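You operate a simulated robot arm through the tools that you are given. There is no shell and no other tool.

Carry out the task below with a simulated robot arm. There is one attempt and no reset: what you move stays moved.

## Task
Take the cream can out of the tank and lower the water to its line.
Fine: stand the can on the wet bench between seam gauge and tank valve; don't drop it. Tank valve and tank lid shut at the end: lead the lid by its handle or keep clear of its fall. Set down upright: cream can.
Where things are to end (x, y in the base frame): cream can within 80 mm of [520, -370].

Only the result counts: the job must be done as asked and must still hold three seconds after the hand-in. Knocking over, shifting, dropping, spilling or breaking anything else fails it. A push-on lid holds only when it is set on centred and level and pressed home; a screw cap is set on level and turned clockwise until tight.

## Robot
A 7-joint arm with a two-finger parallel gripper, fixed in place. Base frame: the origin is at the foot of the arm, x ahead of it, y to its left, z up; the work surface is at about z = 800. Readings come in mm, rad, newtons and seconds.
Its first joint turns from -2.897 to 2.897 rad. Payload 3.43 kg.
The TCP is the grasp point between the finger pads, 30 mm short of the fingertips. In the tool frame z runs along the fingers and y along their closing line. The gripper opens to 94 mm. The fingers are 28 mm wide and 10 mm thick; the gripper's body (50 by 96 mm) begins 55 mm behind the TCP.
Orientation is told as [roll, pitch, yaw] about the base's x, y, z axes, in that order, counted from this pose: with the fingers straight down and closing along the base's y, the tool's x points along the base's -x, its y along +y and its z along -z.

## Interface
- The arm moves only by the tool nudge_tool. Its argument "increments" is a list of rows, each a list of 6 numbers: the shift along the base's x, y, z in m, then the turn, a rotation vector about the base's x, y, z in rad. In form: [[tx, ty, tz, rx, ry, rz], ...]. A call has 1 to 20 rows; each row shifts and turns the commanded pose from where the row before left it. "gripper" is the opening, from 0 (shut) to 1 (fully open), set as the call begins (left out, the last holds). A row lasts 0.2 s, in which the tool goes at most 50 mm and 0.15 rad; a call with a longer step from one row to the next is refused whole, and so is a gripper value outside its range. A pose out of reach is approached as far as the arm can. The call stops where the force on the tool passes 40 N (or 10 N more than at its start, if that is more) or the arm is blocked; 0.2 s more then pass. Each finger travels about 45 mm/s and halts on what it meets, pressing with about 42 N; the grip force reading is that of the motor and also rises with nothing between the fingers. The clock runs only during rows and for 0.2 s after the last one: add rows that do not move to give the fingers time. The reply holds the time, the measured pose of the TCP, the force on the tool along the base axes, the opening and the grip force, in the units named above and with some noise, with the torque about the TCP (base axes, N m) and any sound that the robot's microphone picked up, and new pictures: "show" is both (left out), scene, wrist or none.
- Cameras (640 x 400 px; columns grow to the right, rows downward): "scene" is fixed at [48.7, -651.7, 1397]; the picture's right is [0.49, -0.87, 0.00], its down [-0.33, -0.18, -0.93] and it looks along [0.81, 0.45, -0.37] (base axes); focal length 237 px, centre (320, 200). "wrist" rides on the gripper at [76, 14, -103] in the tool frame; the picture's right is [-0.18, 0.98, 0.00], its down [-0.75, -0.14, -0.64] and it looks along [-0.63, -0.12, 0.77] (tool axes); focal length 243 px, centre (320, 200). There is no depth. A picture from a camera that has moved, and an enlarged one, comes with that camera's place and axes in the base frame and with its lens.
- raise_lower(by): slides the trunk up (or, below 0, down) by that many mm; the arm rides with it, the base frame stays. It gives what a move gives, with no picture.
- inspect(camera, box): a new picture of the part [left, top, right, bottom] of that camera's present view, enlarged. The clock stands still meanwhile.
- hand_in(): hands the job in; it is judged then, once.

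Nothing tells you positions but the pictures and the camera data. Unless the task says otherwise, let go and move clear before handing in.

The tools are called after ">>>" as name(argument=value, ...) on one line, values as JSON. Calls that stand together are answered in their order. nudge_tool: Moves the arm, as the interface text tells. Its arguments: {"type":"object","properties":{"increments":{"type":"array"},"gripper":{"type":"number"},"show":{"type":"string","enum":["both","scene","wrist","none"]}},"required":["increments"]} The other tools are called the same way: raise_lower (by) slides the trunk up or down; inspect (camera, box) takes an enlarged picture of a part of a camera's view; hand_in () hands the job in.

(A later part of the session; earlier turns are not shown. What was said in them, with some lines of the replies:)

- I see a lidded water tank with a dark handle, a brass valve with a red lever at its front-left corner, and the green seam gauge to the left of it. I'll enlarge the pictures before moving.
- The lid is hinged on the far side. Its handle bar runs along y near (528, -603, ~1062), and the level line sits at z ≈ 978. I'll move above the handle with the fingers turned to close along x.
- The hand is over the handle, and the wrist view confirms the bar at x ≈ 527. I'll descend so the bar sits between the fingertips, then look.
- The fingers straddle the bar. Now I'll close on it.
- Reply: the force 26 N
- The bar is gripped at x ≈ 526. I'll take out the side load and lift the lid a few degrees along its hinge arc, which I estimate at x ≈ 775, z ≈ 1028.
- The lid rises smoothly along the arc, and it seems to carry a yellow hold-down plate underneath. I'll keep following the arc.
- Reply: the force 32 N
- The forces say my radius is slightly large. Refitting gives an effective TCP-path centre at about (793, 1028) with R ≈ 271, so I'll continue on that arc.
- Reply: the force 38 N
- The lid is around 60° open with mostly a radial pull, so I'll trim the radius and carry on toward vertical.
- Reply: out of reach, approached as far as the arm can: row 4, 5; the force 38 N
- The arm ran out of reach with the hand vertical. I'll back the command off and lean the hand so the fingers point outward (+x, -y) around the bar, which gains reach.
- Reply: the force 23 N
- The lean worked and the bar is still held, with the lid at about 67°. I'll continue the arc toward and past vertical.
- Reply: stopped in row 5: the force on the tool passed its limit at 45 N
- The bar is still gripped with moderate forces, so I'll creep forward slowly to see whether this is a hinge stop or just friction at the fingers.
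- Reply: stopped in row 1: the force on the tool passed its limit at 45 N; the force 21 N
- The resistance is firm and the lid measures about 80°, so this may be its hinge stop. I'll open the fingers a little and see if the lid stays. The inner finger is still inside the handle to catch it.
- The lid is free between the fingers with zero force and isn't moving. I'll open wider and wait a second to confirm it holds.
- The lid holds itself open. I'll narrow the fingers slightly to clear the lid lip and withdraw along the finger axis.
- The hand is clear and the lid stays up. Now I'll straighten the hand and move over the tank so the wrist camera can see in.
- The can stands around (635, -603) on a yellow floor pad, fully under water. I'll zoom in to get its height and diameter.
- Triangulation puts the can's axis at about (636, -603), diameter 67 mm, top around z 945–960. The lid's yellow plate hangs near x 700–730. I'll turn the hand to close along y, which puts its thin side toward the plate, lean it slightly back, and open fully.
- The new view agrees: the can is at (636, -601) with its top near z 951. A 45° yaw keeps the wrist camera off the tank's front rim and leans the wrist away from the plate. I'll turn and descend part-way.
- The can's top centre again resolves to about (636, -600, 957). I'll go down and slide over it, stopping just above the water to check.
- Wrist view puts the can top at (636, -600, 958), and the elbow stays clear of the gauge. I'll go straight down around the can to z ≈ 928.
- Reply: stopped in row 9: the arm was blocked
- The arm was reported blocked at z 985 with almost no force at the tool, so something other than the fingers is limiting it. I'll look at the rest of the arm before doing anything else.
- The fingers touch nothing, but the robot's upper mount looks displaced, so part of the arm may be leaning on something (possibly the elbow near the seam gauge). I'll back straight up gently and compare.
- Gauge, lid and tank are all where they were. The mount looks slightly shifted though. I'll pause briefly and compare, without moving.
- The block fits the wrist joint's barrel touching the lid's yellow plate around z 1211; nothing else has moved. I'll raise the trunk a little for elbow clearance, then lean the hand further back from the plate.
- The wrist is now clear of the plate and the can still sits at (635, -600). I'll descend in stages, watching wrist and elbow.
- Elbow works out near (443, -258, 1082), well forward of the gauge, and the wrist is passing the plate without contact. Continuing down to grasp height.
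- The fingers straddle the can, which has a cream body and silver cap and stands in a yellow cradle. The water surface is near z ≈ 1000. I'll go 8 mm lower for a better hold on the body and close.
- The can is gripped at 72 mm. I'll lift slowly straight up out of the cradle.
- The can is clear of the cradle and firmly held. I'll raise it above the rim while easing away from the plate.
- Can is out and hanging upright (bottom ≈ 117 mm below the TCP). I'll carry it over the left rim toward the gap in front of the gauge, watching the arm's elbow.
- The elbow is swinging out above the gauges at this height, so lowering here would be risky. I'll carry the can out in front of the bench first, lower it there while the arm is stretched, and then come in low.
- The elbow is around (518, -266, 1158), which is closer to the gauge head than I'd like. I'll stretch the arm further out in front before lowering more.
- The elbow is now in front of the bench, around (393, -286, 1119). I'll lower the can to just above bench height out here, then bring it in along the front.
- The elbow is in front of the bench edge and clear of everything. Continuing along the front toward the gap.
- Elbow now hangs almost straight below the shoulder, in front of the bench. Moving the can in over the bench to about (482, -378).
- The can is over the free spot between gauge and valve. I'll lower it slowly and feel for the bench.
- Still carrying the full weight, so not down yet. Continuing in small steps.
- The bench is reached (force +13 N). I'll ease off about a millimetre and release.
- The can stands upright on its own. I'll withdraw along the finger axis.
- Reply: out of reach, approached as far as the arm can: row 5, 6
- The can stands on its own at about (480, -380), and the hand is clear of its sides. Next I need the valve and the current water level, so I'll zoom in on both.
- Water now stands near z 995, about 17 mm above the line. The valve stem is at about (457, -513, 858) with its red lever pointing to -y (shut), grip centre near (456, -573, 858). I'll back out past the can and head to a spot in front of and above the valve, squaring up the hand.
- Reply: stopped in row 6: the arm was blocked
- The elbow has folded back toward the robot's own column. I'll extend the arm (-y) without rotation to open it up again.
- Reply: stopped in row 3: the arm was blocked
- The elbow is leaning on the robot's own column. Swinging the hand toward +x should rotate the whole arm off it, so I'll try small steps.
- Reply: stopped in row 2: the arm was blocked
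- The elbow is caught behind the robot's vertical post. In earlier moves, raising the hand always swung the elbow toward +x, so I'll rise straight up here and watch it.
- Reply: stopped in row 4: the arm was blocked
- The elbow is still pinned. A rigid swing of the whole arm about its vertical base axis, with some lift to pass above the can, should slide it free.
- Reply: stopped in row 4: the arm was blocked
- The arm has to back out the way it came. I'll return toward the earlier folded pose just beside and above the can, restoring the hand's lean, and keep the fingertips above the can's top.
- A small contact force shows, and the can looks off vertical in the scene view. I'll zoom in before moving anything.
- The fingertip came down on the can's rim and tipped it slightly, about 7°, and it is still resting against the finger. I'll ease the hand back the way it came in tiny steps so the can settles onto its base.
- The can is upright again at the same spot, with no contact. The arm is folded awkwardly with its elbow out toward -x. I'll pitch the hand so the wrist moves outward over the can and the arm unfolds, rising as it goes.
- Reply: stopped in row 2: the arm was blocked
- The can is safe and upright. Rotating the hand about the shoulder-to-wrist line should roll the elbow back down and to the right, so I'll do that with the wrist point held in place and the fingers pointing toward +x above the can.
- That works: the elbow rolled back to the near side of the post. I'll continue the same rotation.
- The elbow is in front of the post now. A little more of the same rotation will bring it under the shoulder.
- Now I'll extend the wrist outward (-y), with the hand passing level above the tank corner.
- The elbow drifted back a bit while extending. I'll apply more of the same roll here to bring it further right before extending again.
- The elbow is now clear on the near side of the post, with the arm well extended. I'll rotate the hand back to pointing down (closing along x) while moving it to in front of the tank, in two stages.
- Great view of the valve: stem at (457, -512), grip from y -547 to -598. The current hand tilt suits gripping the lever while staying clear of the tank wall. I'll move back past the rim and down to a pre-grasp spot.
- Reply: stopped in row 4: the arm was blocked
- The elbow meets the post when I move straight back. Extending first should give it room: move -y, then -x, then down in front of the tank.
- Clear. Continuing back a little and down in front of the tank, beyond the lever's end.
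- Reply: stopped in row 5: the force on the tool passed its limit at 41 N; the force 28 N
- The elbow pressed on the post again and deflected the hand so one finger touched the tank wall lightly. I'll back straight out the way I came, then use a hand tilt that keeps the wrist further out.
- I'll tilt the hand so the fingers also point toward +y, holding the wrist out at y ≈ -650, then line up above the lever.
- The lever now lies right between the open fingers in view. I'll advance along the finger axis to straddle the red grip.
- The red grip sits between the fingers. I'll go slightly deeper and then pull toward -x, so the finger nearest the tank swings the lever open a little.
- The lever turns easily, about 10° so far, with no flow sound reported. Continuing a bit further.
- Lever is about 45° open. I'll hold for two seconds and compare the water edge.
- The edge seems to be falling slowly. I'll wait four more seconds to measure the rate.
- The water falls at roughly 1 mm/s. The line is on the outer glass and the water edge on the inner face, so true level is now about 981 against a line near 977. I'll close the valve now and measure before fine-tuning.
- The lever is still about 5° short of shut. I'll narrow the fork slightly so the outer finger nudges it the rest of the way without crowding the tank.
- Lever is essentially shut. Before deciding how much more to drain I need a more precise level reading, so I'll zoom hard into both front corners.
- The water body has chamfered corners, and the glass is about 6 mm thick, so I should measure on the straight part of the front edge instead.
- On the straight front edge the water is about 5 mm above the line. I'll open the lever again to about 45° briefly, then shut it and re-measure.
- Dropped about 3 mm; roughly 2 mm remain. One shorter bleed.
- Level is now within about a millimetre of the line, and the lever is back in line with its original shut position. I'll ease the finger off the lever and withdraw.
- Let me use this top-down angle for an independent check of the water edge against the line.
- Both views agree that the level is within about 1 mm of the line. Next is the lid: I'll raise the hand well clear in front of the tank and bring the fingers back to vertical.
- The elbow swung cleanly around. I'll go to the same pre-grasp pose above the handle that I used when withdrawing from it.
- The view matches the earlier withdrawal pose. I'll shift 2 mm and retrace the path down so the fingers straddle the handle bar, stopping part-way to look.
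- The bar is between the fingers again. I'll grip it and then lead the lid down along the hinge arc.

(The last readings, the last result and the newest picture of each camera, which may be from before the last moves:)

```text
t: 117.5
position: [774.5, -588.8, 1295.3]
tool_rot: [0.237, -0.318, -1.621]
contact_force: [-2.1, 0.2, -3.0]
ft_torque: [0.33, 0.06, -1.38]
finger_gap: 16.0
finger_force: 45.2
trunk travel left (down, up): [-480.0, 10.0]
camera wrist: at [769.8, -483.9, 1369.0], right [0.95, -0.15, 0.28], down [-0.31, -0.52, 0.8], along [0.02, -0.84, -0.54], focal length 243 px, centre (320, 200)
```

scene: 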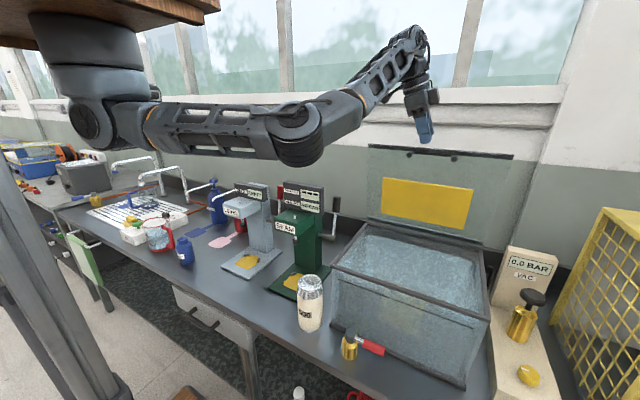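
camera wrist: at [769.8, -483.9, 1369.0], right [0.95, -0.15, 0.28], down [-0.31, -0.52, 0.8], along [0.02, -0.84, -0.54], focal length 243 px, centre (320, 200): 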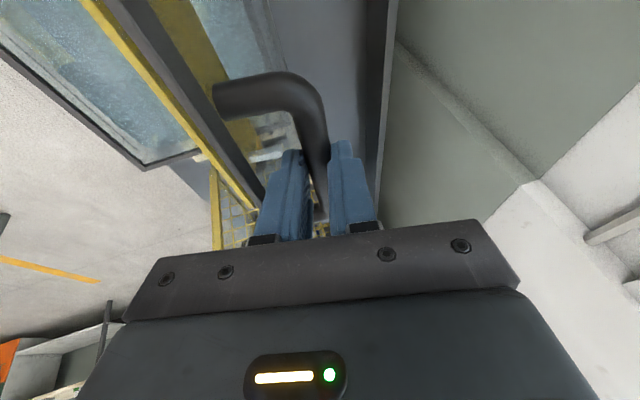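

Gripped (16 mm). Now the first part of the arc.

>>> nudge_tool(increments=[[-0.0099, 0, -0.0006, 0, 0, 0], [-0.0099, 0, -0.0007, 0, 0, 0], [-0.0182, 0, -0.0026, 0, 0, 0], [-0.0181, 0, -0.0038, 0, 0, 0], [0, 0, 0, 0, 0, 0]], gripper=0.0)

```text
t: 118.8
position: [716.9, -587.7, 1291.2]
tool_rot: [0.237, -0.319, -1.62]
contact_force: [-0.8, -8.3, 0.3]
ft_torque: [0.09, 0.01, -1.38]
finger_gap: 16.1
finger_force: 45.1
trunk travel left (down, up): [-480.0, 10.0]
camera wrist: at [712.7, -483.6, 1364.8], right [0.95, -0.15, 0.28], down [-0.31, -0.51, 0.8], along [0.02, -0.84, -0.54], focal length 243 px, centre (320, 200)
```

scene: 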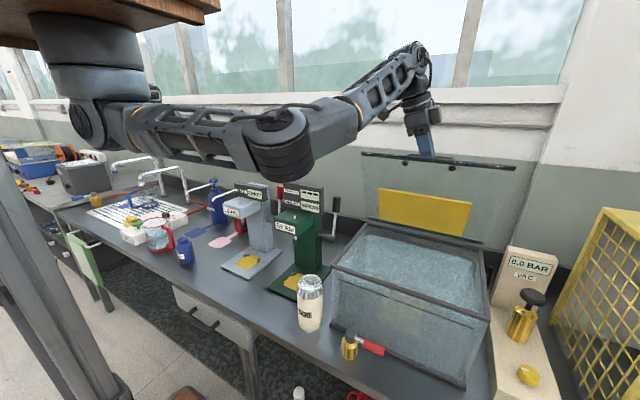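
wrist: 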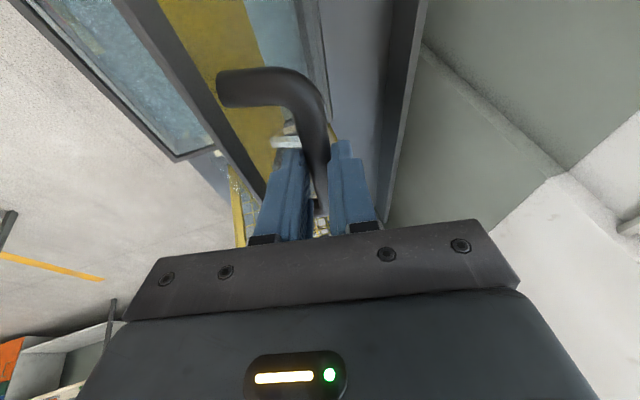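

>>> nudge_tool(increments=[[-0.0177, 0, -0.0051, 0, 0, 0], [-0.0173, 0, -0.0063, 0, 0, 0], [-0.0168, 0, -0.0075, 0, 0, 0], [-0.0163, 0, -0.0087, 0, 0, 0], [0, 0, 0, 0, 0, 0]], gripper=0.0)

```text
t: 120.0
position: [647.2, -587.6, 1265.6]
tool_rot: [0.24, -0.322, -1.624]
contact_force: [-14.4, -5.2, 24.0]
ft_torque: [0.39, 0.15, -1.36]
finger_gap: 16.2
finger_force: 45.4
trunk travel left (down, up): [-480.0, 10.0]
camera wrist: at [643.7, -483.0, 1338.7], right [0.95, -0.15, 0.28], down [-0.32, -0.51, 0.8], along [0.02, -0.84, -0.53], focal length 243 px, centre (320, 200)
```

scene: 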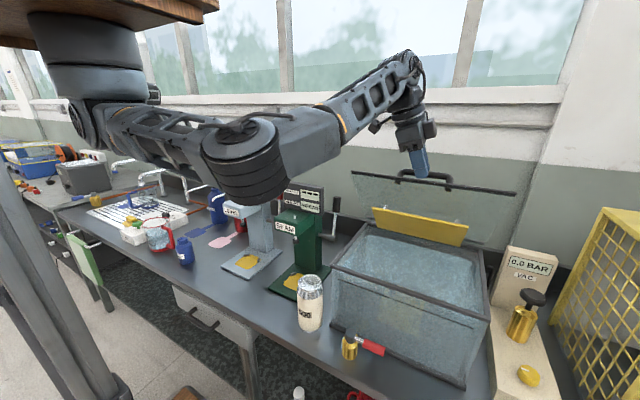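
wrist: 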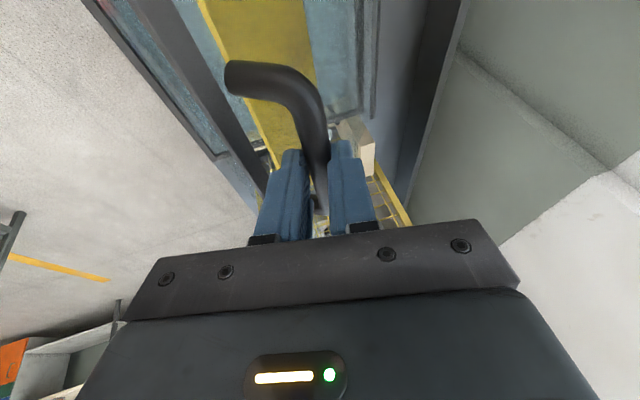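

The lid follows; the radial push says my radius is a bit small. Refitting all points gives a path centre of (765, 1051), R ≈ 245. Continuing on that.

>>> nudge_tool(increments=[[-0.0183, 0, -0.0035, 0, 0, 0], [-0.014, 0, -0.0098, 0, 0, 0], [-0.0133, 0, -0.0108, 0, 0, 0], [-0.0125, 0, -0.0117, 0, 0, 0], [0, 0, 0, 0, 0, 0]], gripper=0.0)

```text
t: 121.2
position: [593.0, -587.2, 1225.7]
tool_rot: [0.236, -0.318, -1.62]
contact_force: [9.5, -16.7, -12.1]
ft_torque: [0.08, -0.21, -1.3]
finger_gap: 16.2
finger_force: 44.5
trunk travel left (down, up): [-480.0, 10.0]
camera wrist: at [589.2, -482.7, 1299.4], right [0.95, -0.15, 0.28], down [-0.31, -0.52, 0.8], along [0.02, -0.84, -0.54], focal length 243 px, centre (320, 200)
```

scene: 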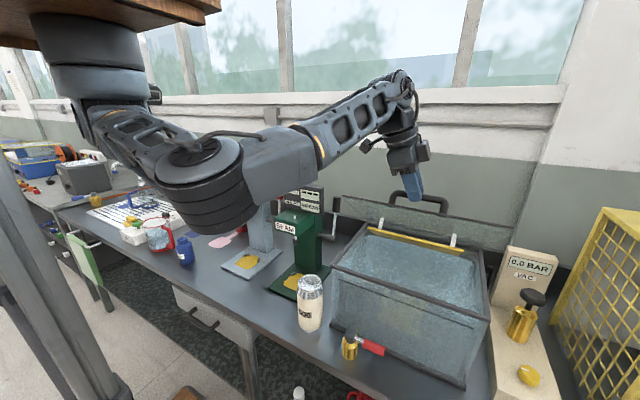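
wrist: 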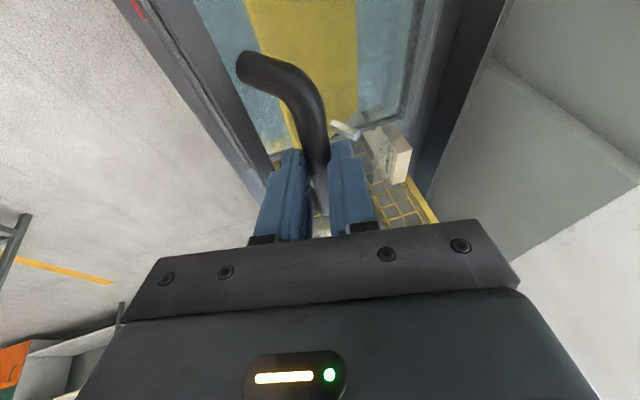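

>>> nudge_tool(increments=[[-0.011, -0.001, -0.0132, 0, 0, 0], [-0.0108, -0.001, -0.0133, 0, 0, 0], [-0.0098, 0, -0.014, 0, 0, 0], [-0.0088, 0, -0.0146, 0, 0, 0], [0, 0, 0, 0, 0, 0]], gripper=0.0)

```text
t: 122.3
position: [550.9, -586.4, 1172.4]
tool_rot: [0.238, -0.317, -1.622]
contact_force: [-5.7, 5.1, 1.5]
ft_torque: [1.13, 0.0, -1.17]
finger_gap: 16.1
finger_force: 44.6
trunk travel left (down, up): [-480.0, 10.0]
camera wrist: at [546.5, -482.7, 1246.0], right [0.95, -0.15, 0.28], down [-0.31, -0.52, 0.8], along [0.02, -0.84, -0.54], focal length 243 px, centre (320, 200)
```

scene: 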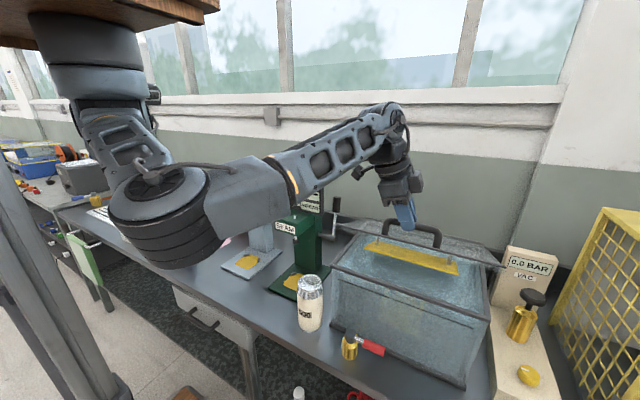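
wrist: 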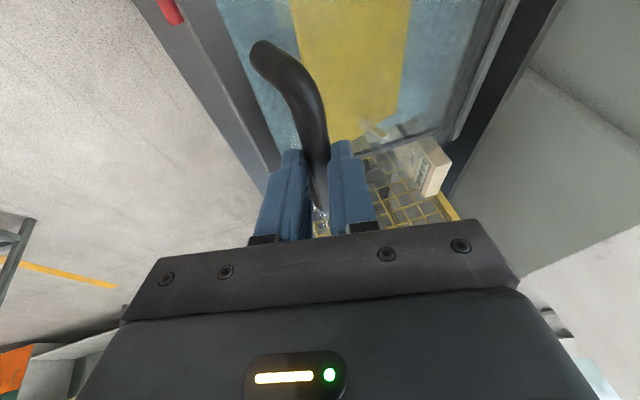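

>>> nudge_tool(increments=[[-0.0077, 0, -0.0153, 0, 0, 0], [-0.0067, 0, -0.0157, 0, 0, 0], [-0.0056, 0, -0.0162, 0, 0, 0], [-0.0044, 0, -0.0165, 0, 0, 0], [0, 0, 0, 0, 0, 0]], gripper=0.0)

```text
t: 123.4
position: [523.9, -587.7, 1104.6]
tool_rot: [0.226, -0.311, -1.625]
contact_force: [-11.9, 13.4, -2.2]
ft_torque: [0.4, 0.32, -1.49]
finger_gap: 16.0
finger_force: 44.8
trunk travel left (down, up): [-480.0, 10.0]
stopped in row 5: the force on the tool passed its limit at 42 N (the readings are from after the stop); the commanded pose is now the measured one
camera wrist: at [521.4, -483.9, 1180.6], right [0.95, -0.16, 0.27], down [-0.31, -0.52, 0.8], along [0.01, -0.84, -0.54], focal length 243 px, centre (320, 200)
```

scene: 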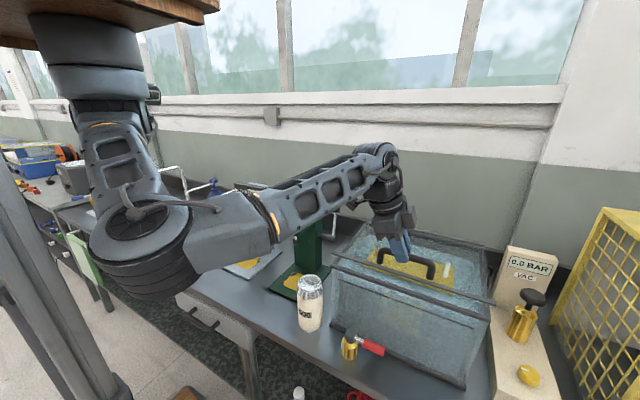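
wrist: 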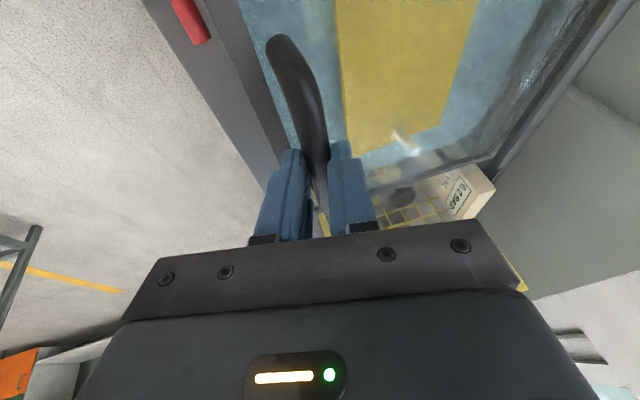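

Nearly down. Continuing the last few centimetres gently.

>>> nudge_tool(increments=[[-0.002, 0.001, -0.006, 0, 0, 0], [-0.0008, 0, -0.007, 0, 0, 0], [-0.0006, 0, -0.007, 0, 0, 0], [0, 0, 0, 0, 0, 0]], gripper=0.0)

>>> inspect(camera="scene", box=[320, 200, 510, 330])

```text
t: 124.4
position: [521.6, -586.6, 1088.4]
tool_rot: [0.228, -0.314, -1.624]
contact_force: [-27.7, 18.1, 3.5]
ft_torque: [0.52, 0.54, -1.41]
finger_gap: 15.8
finger_force: 45.7
trunk travel left (down, up): [-480.0, 10.0]
camera wrist: at [517.5, -483.7, 1162.8], right [0.95, -0.16, 0.27], down [-0.31, -0.52, 0.8], along [0.01, -0.84, -0.54], focal length 243 px, centre (320, 200)
```

scene: 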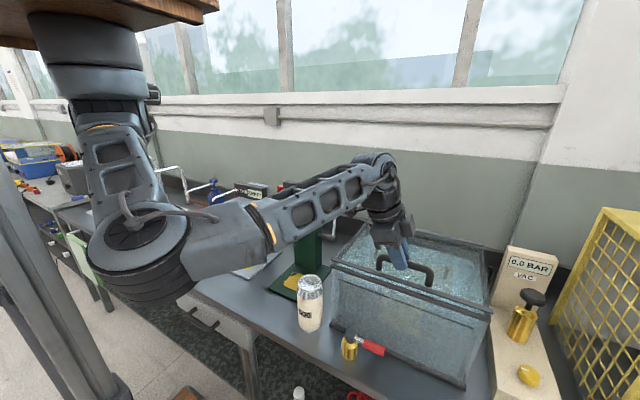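
wrist: 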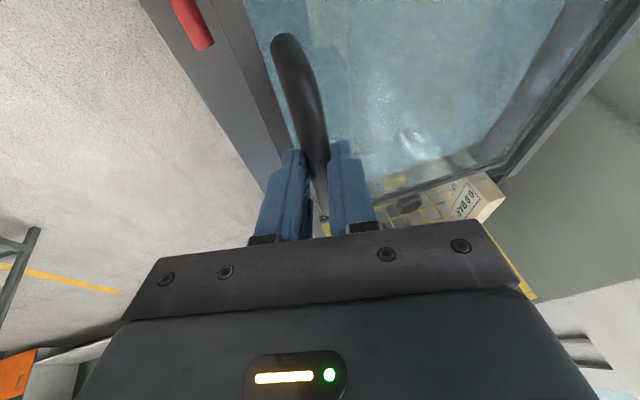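

```text
3.08 times, centred on (415, 265) of scene
camera zoom: at [48.7, -651.7, 1397.0], right [0.49, -0.87, 0.0], down [-0.33, -0.18, -0.93], along [0.81, 0.45, -0.37], focal length 730 px, centre (28, 0)
```

zoom: 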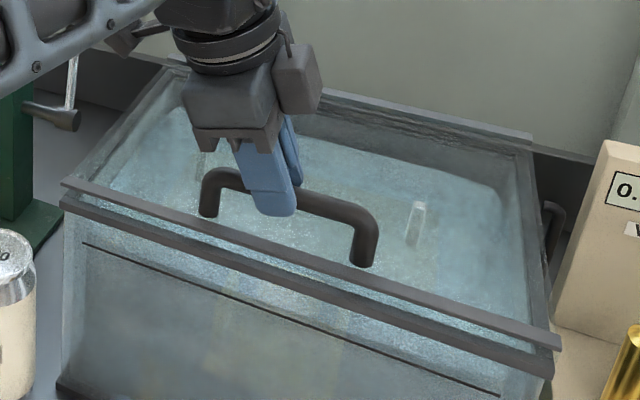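

>>> nudge_tool(increments=[[-0.002, 0.001, -0.003, 0, 0, 0], [-0.001, 0.001, -0.004, 0, 0, 0], [0, 0, -0.004, 0, 0, 0], [0, 0, 0, 0, 0, 0]], gripper=0.0, show="none")

>>> inspect(camera="scene", box=[320, 200, 510, 330])

```text
t: 125.5
position: [521.9, -585.5, 1080.7]
tool_rot: [0.242, -0.321, -1.624]
contact_force: [0.6, 1.3, 11.1]
ft_torque: [1.25, -0.16, -1.1]
finger_gap: 16.2
finger_force: 45.1
trunk travel left (down, up): [-480.0, 10.0]
stopped in row 4: the force on the tool passed its limit at 43 N (the readings are from after the stop); the commanded pose is now the measured one
```

```text
3.08 times, centred on (415, 265) of scene
camera zoom: at [48.7, -651.7, 1397.0], right [0.49, -0.87, 0.0], down [-0.33, -0.18, -0.93], along [0.81, 0.45, -0.37], focal length 730 px, centre (28, 0)
```

zoom: 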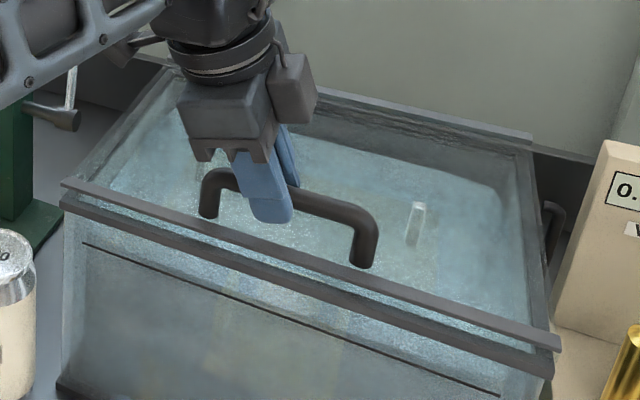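

The lid's handle and front strip are back at exactly their original image positions, so it is seated. Releasing and withdrawing along the finger axis.

>>> nudge_tool(increments=[[0, 0, 0, 0, 0, 0], [0, 0, 0, 0, 0, 0], [0, 0, 0, 0, 0, 0], [0, 0, 0, 0, 0, 0]], gripper=0.5)

>>> inspect(camera="wrist", box=[180, 20, 440, 260])

```text
t: 126.5
position: [521.2, -585.8, 1081.1]
tool_rot: [0.24, -0.322, -1.622]
contact_force: [-0.4, -0.4, 0.1]
ft_torque: [0.01, 0.03, 0.01]
finger_gap: 46.9
finger_force: 0.0
trunk travel left (down, up): [-480.0, 10.0]
camera wrist: at [517.1, -481.6, 1153.6], right [0.95, -0.15, 0.28], down [-0.32, -0.51, 0.8], along [0.02, -0.84, -0.53], focal length 243 px, centre (320, 200)
```

scene: 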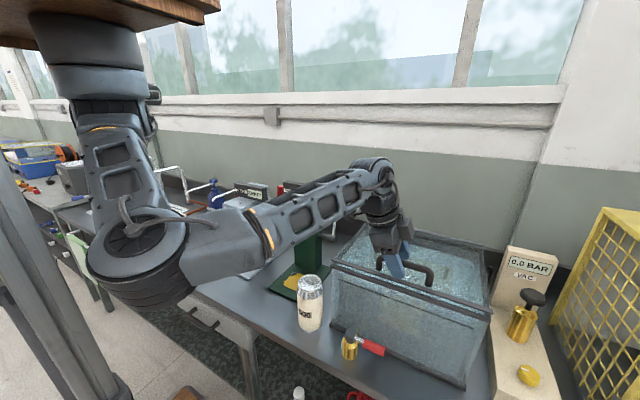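
wrist: 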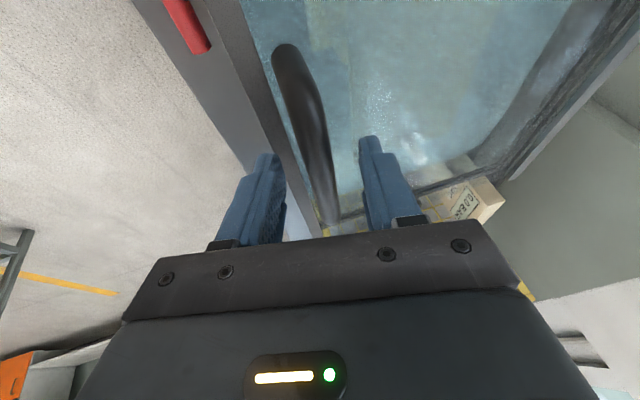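

```text
1.67 times, centred on (310, 140) of wrist
camera zoom: at [517.1, -481.6, 1153.6], right [0.95, -0.15, 0.28], down [-0.32, -0.51, 0.8], along [0.02, -0.84, -0.53], focal length 404 px, centre (337, 300)
```

zoom: 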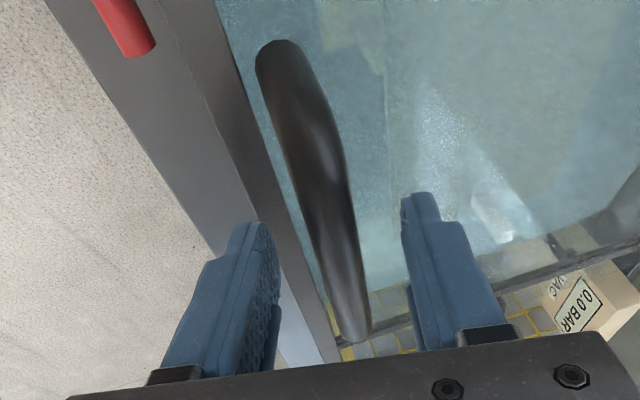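

>>> nudge_tool(increments=[[-0.0022, 0, 0.0095, 0, 0, 0], [-0.0045, 0, 0.0185, 0, 0, 0], [-0.0045, 0, 0.0185, 0, 0, 0], [-0.0045, 0, 0.0185, 0, 0, 0], [0, -0.005, 0.02, 0, 0, 0], [0, -0.005, 0.02, 0, 0, 0], [0, -0.005, 0.02, 0, 0, 0], [0, 0, 0, 0, 0, 0]], gripper=0.5)

>>> inspect(camera="scene", box=[320, 210, 500, 390])

>>> inspect(camera="scene", box=[360, 270, 410, 305])

>>> inspect(camera="scene", box=[430, 290, 480, 325])

```text
t: 128.3
position: [505.0, -602.6, 1204.5]
tool_rot: [0.237, -0.321, -1.622]
contact_force: [-1.3, 0.4, -0.3]
ft_torque: [0.0, 0.01, -0.02]
finger_gap: 47.0
finger_force: 0.0
trunk travel left (down, up): [-480.0, 10.0]
camera wrist: at [501.5, -497.6, 1278.5], right [0.95, -0.15, 0.28], down [-0.32, -0.51, 0.8], along [0.02, -0.84, -0.53], focal length 243 px, centre (320, 200)
```

scene: 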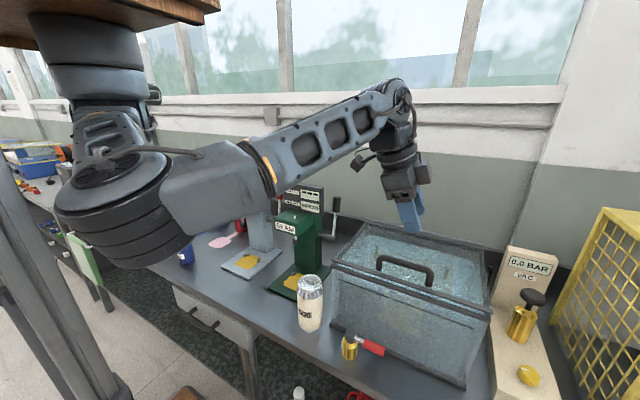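
wrist: 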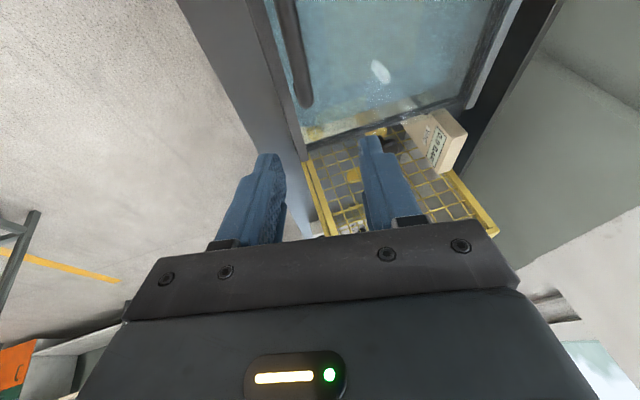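

```text
2.22 times, centred on (410, 300) of scene
camera zoom: at [48.7, -651.7, 1397.0], right [0.49, -0.87, 0.0], down [-0.33, -0.18, -0.93], along [0.81, 0.45, -0.37], focal length 527 px, centre (120, -22)
```

zoom: 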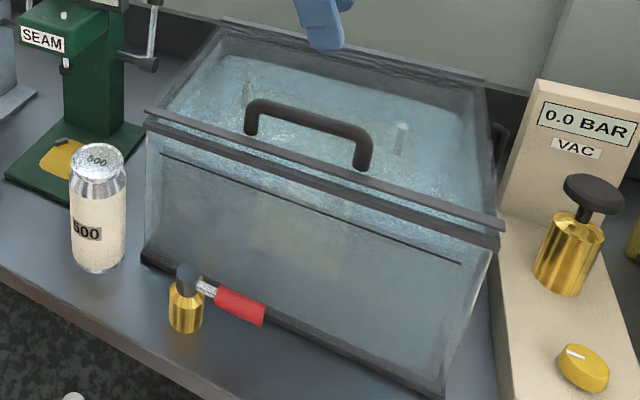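

```text
11.43 times, centred on (385, 288) of scene
camera zoom: at [48.7, -651.7, 1397.0], right [0.49, -0.87, 0.0], down [-0.33, -0.18, -0.93], along [0.81, 0.45, -0.37], focal length 2710 px, centre (-423, -800)
```

zoom: 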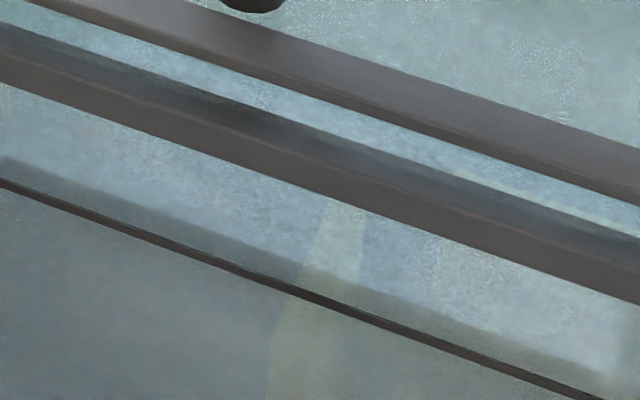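

```text
11.43 times, centred on (455, 308) of scene
camera zoom: at [48.7, -651.7, 1397.0], right [0.49, -0.87, 0.0], down [-0.33, -0.18, -0.93], along [0.81, 0.45, -0.37], focal length 2710 px, centre (-1223, -1029)
```

zoom: 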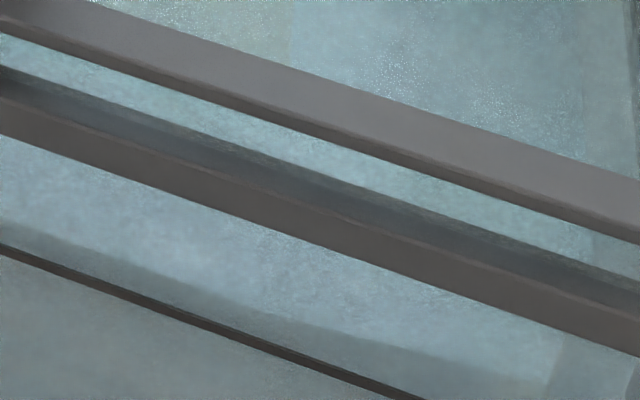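

Everything reads well: lid seated, lever in its shut position, can upright near (475, -381), and the water edge sits at the line. I'll wait a few seconds to confirm the level holds with the valve shut.

>>> nudge_tool(increments=[[0, 0, 0.02, 0, 0, 0], [0, 0, 0.02, 0, 0, 0], [0, 0, 0, 0, 0, 0], [0, 0, 0, 0, 0, 0], [0, 0, 0, 0, 0, 0], [0, 0, 0, 0, 0, 0], [0, 0, 0, 0, 0, 0], [0, 0, 0, 0, 0, 0], [0, 0, 0, 0, 0, 0], [0, 0, 0, 0, 0, 0], [0, 0, 0, 0, 0, 0], [0, 0, 0, 0, 0, 0], [0, 0, 0, 0, 0, 0], [0, 0, 0, 0, 0, 0], [0, 0, 0, 0, 0, 0], [0, 0, 0, 0, 0, 0], [0, 0, 0, 0, 0, 0], [0, 0, 0, 0, 0, 0], [0, 0, 0, 0, 0, 0]], gripper=0.5)

>>> inspect(camera="scene", box=[360, 270, 410, 305])

>>> inspect(camera="scene", box=[330, 310, 410, 380])

>>> inspect(camera="scene", box=[325, 250, 375, 285])

```text
t: 132.3
position: [505.5, -601.5, 1242.7]
tool_rot: [0.239, -0.32, -1.621]
contact_force: [-0.1, 0.8, 0.5]
ft_torque: [-0.03, 0.02, 0.02]
finger_gap: 47.1
finger_force: 0.1
trunk travel left (down, up): [-480.0, 10.0]
camera wrist: at [501.0, -496.5, 1318.2], right [0.95, -0.15, 0.28], down [-0.32, -0.51, 0.8], along [0.02, -0.84, -0.53], focal length 243 px, centre (320, 200)
```

scene: 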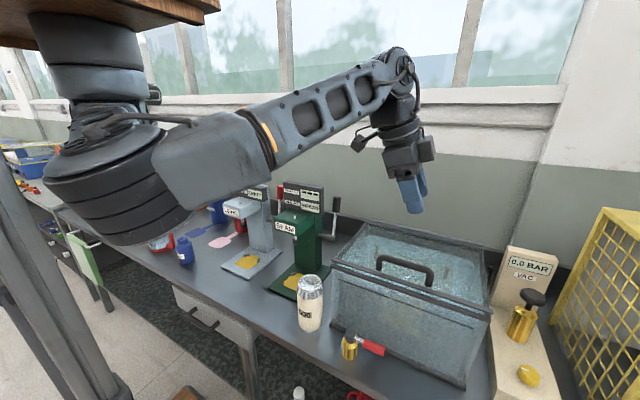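
wrist: 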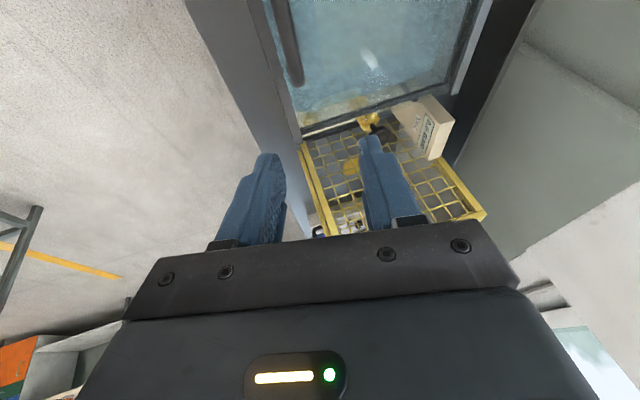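

```text
11.43 times, centred on (385, 288) of scene
camera zoom: at [48.7, -651.7, 1397.0], right [0.49, -0.87, 0.0], down [-0.33, -0.18, -0.93], along [0.81, 0.45, -0.37], focal length 2710 px, centre (-423, -800)
```

zoom: 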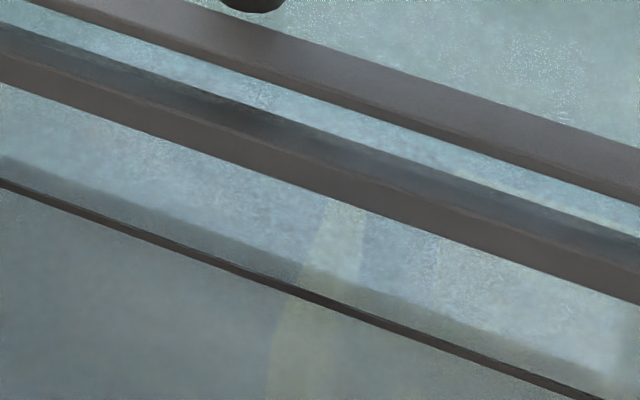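

```text
5.71 times, centred on (370, 345) of scene
camera zoom: at [48.7, -651.7, 1397.0], right [0.49, -0.87, 0.0], down [-0.33, -0.18, -0.93], along [0.81, 0.45, -0.37], focal length 1355 px, centre (34, -629)
```

zoom: 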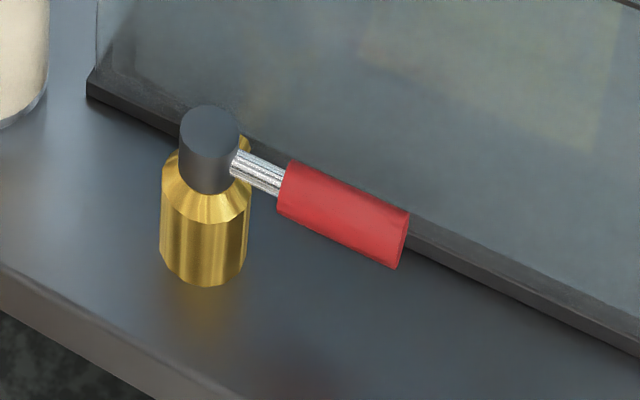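

```text
11.43 times, centred on (350, 268) of scene
camera zoom: at [48.7, -651.7, 1397.0], right [0.49, -0.87, 0.0], down [-0.33, -0.18, -0.93], along [0.81, 0.45, -0.37], focal length 2710 px, centre (-23, -571)
```

zoom: 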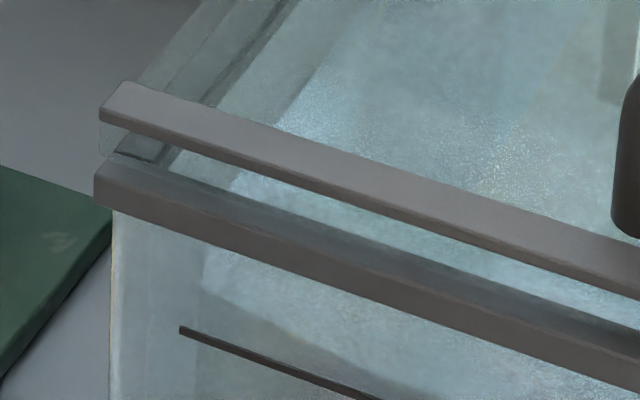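

The level is steady, the lever sits exactly as in the first picture, the lid is back in its original closed position, and the can stands upright between gauge and valve. The hand is clear, so I'm handing in.

>>> hand_in()

```text
The job is handed in.
```

The job is handed in. I don't have the verdict, so this is what I could see and measure at hand-in:

- **Cream can:** it stands upright on the wet bench between the seam gauge and the tank valve, at about (475, -381). That is roughly 45–50 mm from the target and inside the 80 mm limit.
- **Water:** I drained it to within about 1–2 mm of the line, if anything slightly above. It held steady over the last few seconds.
- **Tank valve:** it is shut, with the lever back where it was in the first picture.
- **Tank lid:** it is shut. I led it down by its handle, and it sits where it did at the start.

Two contacts happened along the way:

- **Can tipped:** while I was freeing the arm, a fingertip caught the can's rim and tipped it about 7°. I eased it back and it settled upright in the same place.
- **Tank touched:** later a finger pressed against the tank's front wall, passing the 40 N stop, when the arm was deflected. I saw no shift in the tank or anything else.
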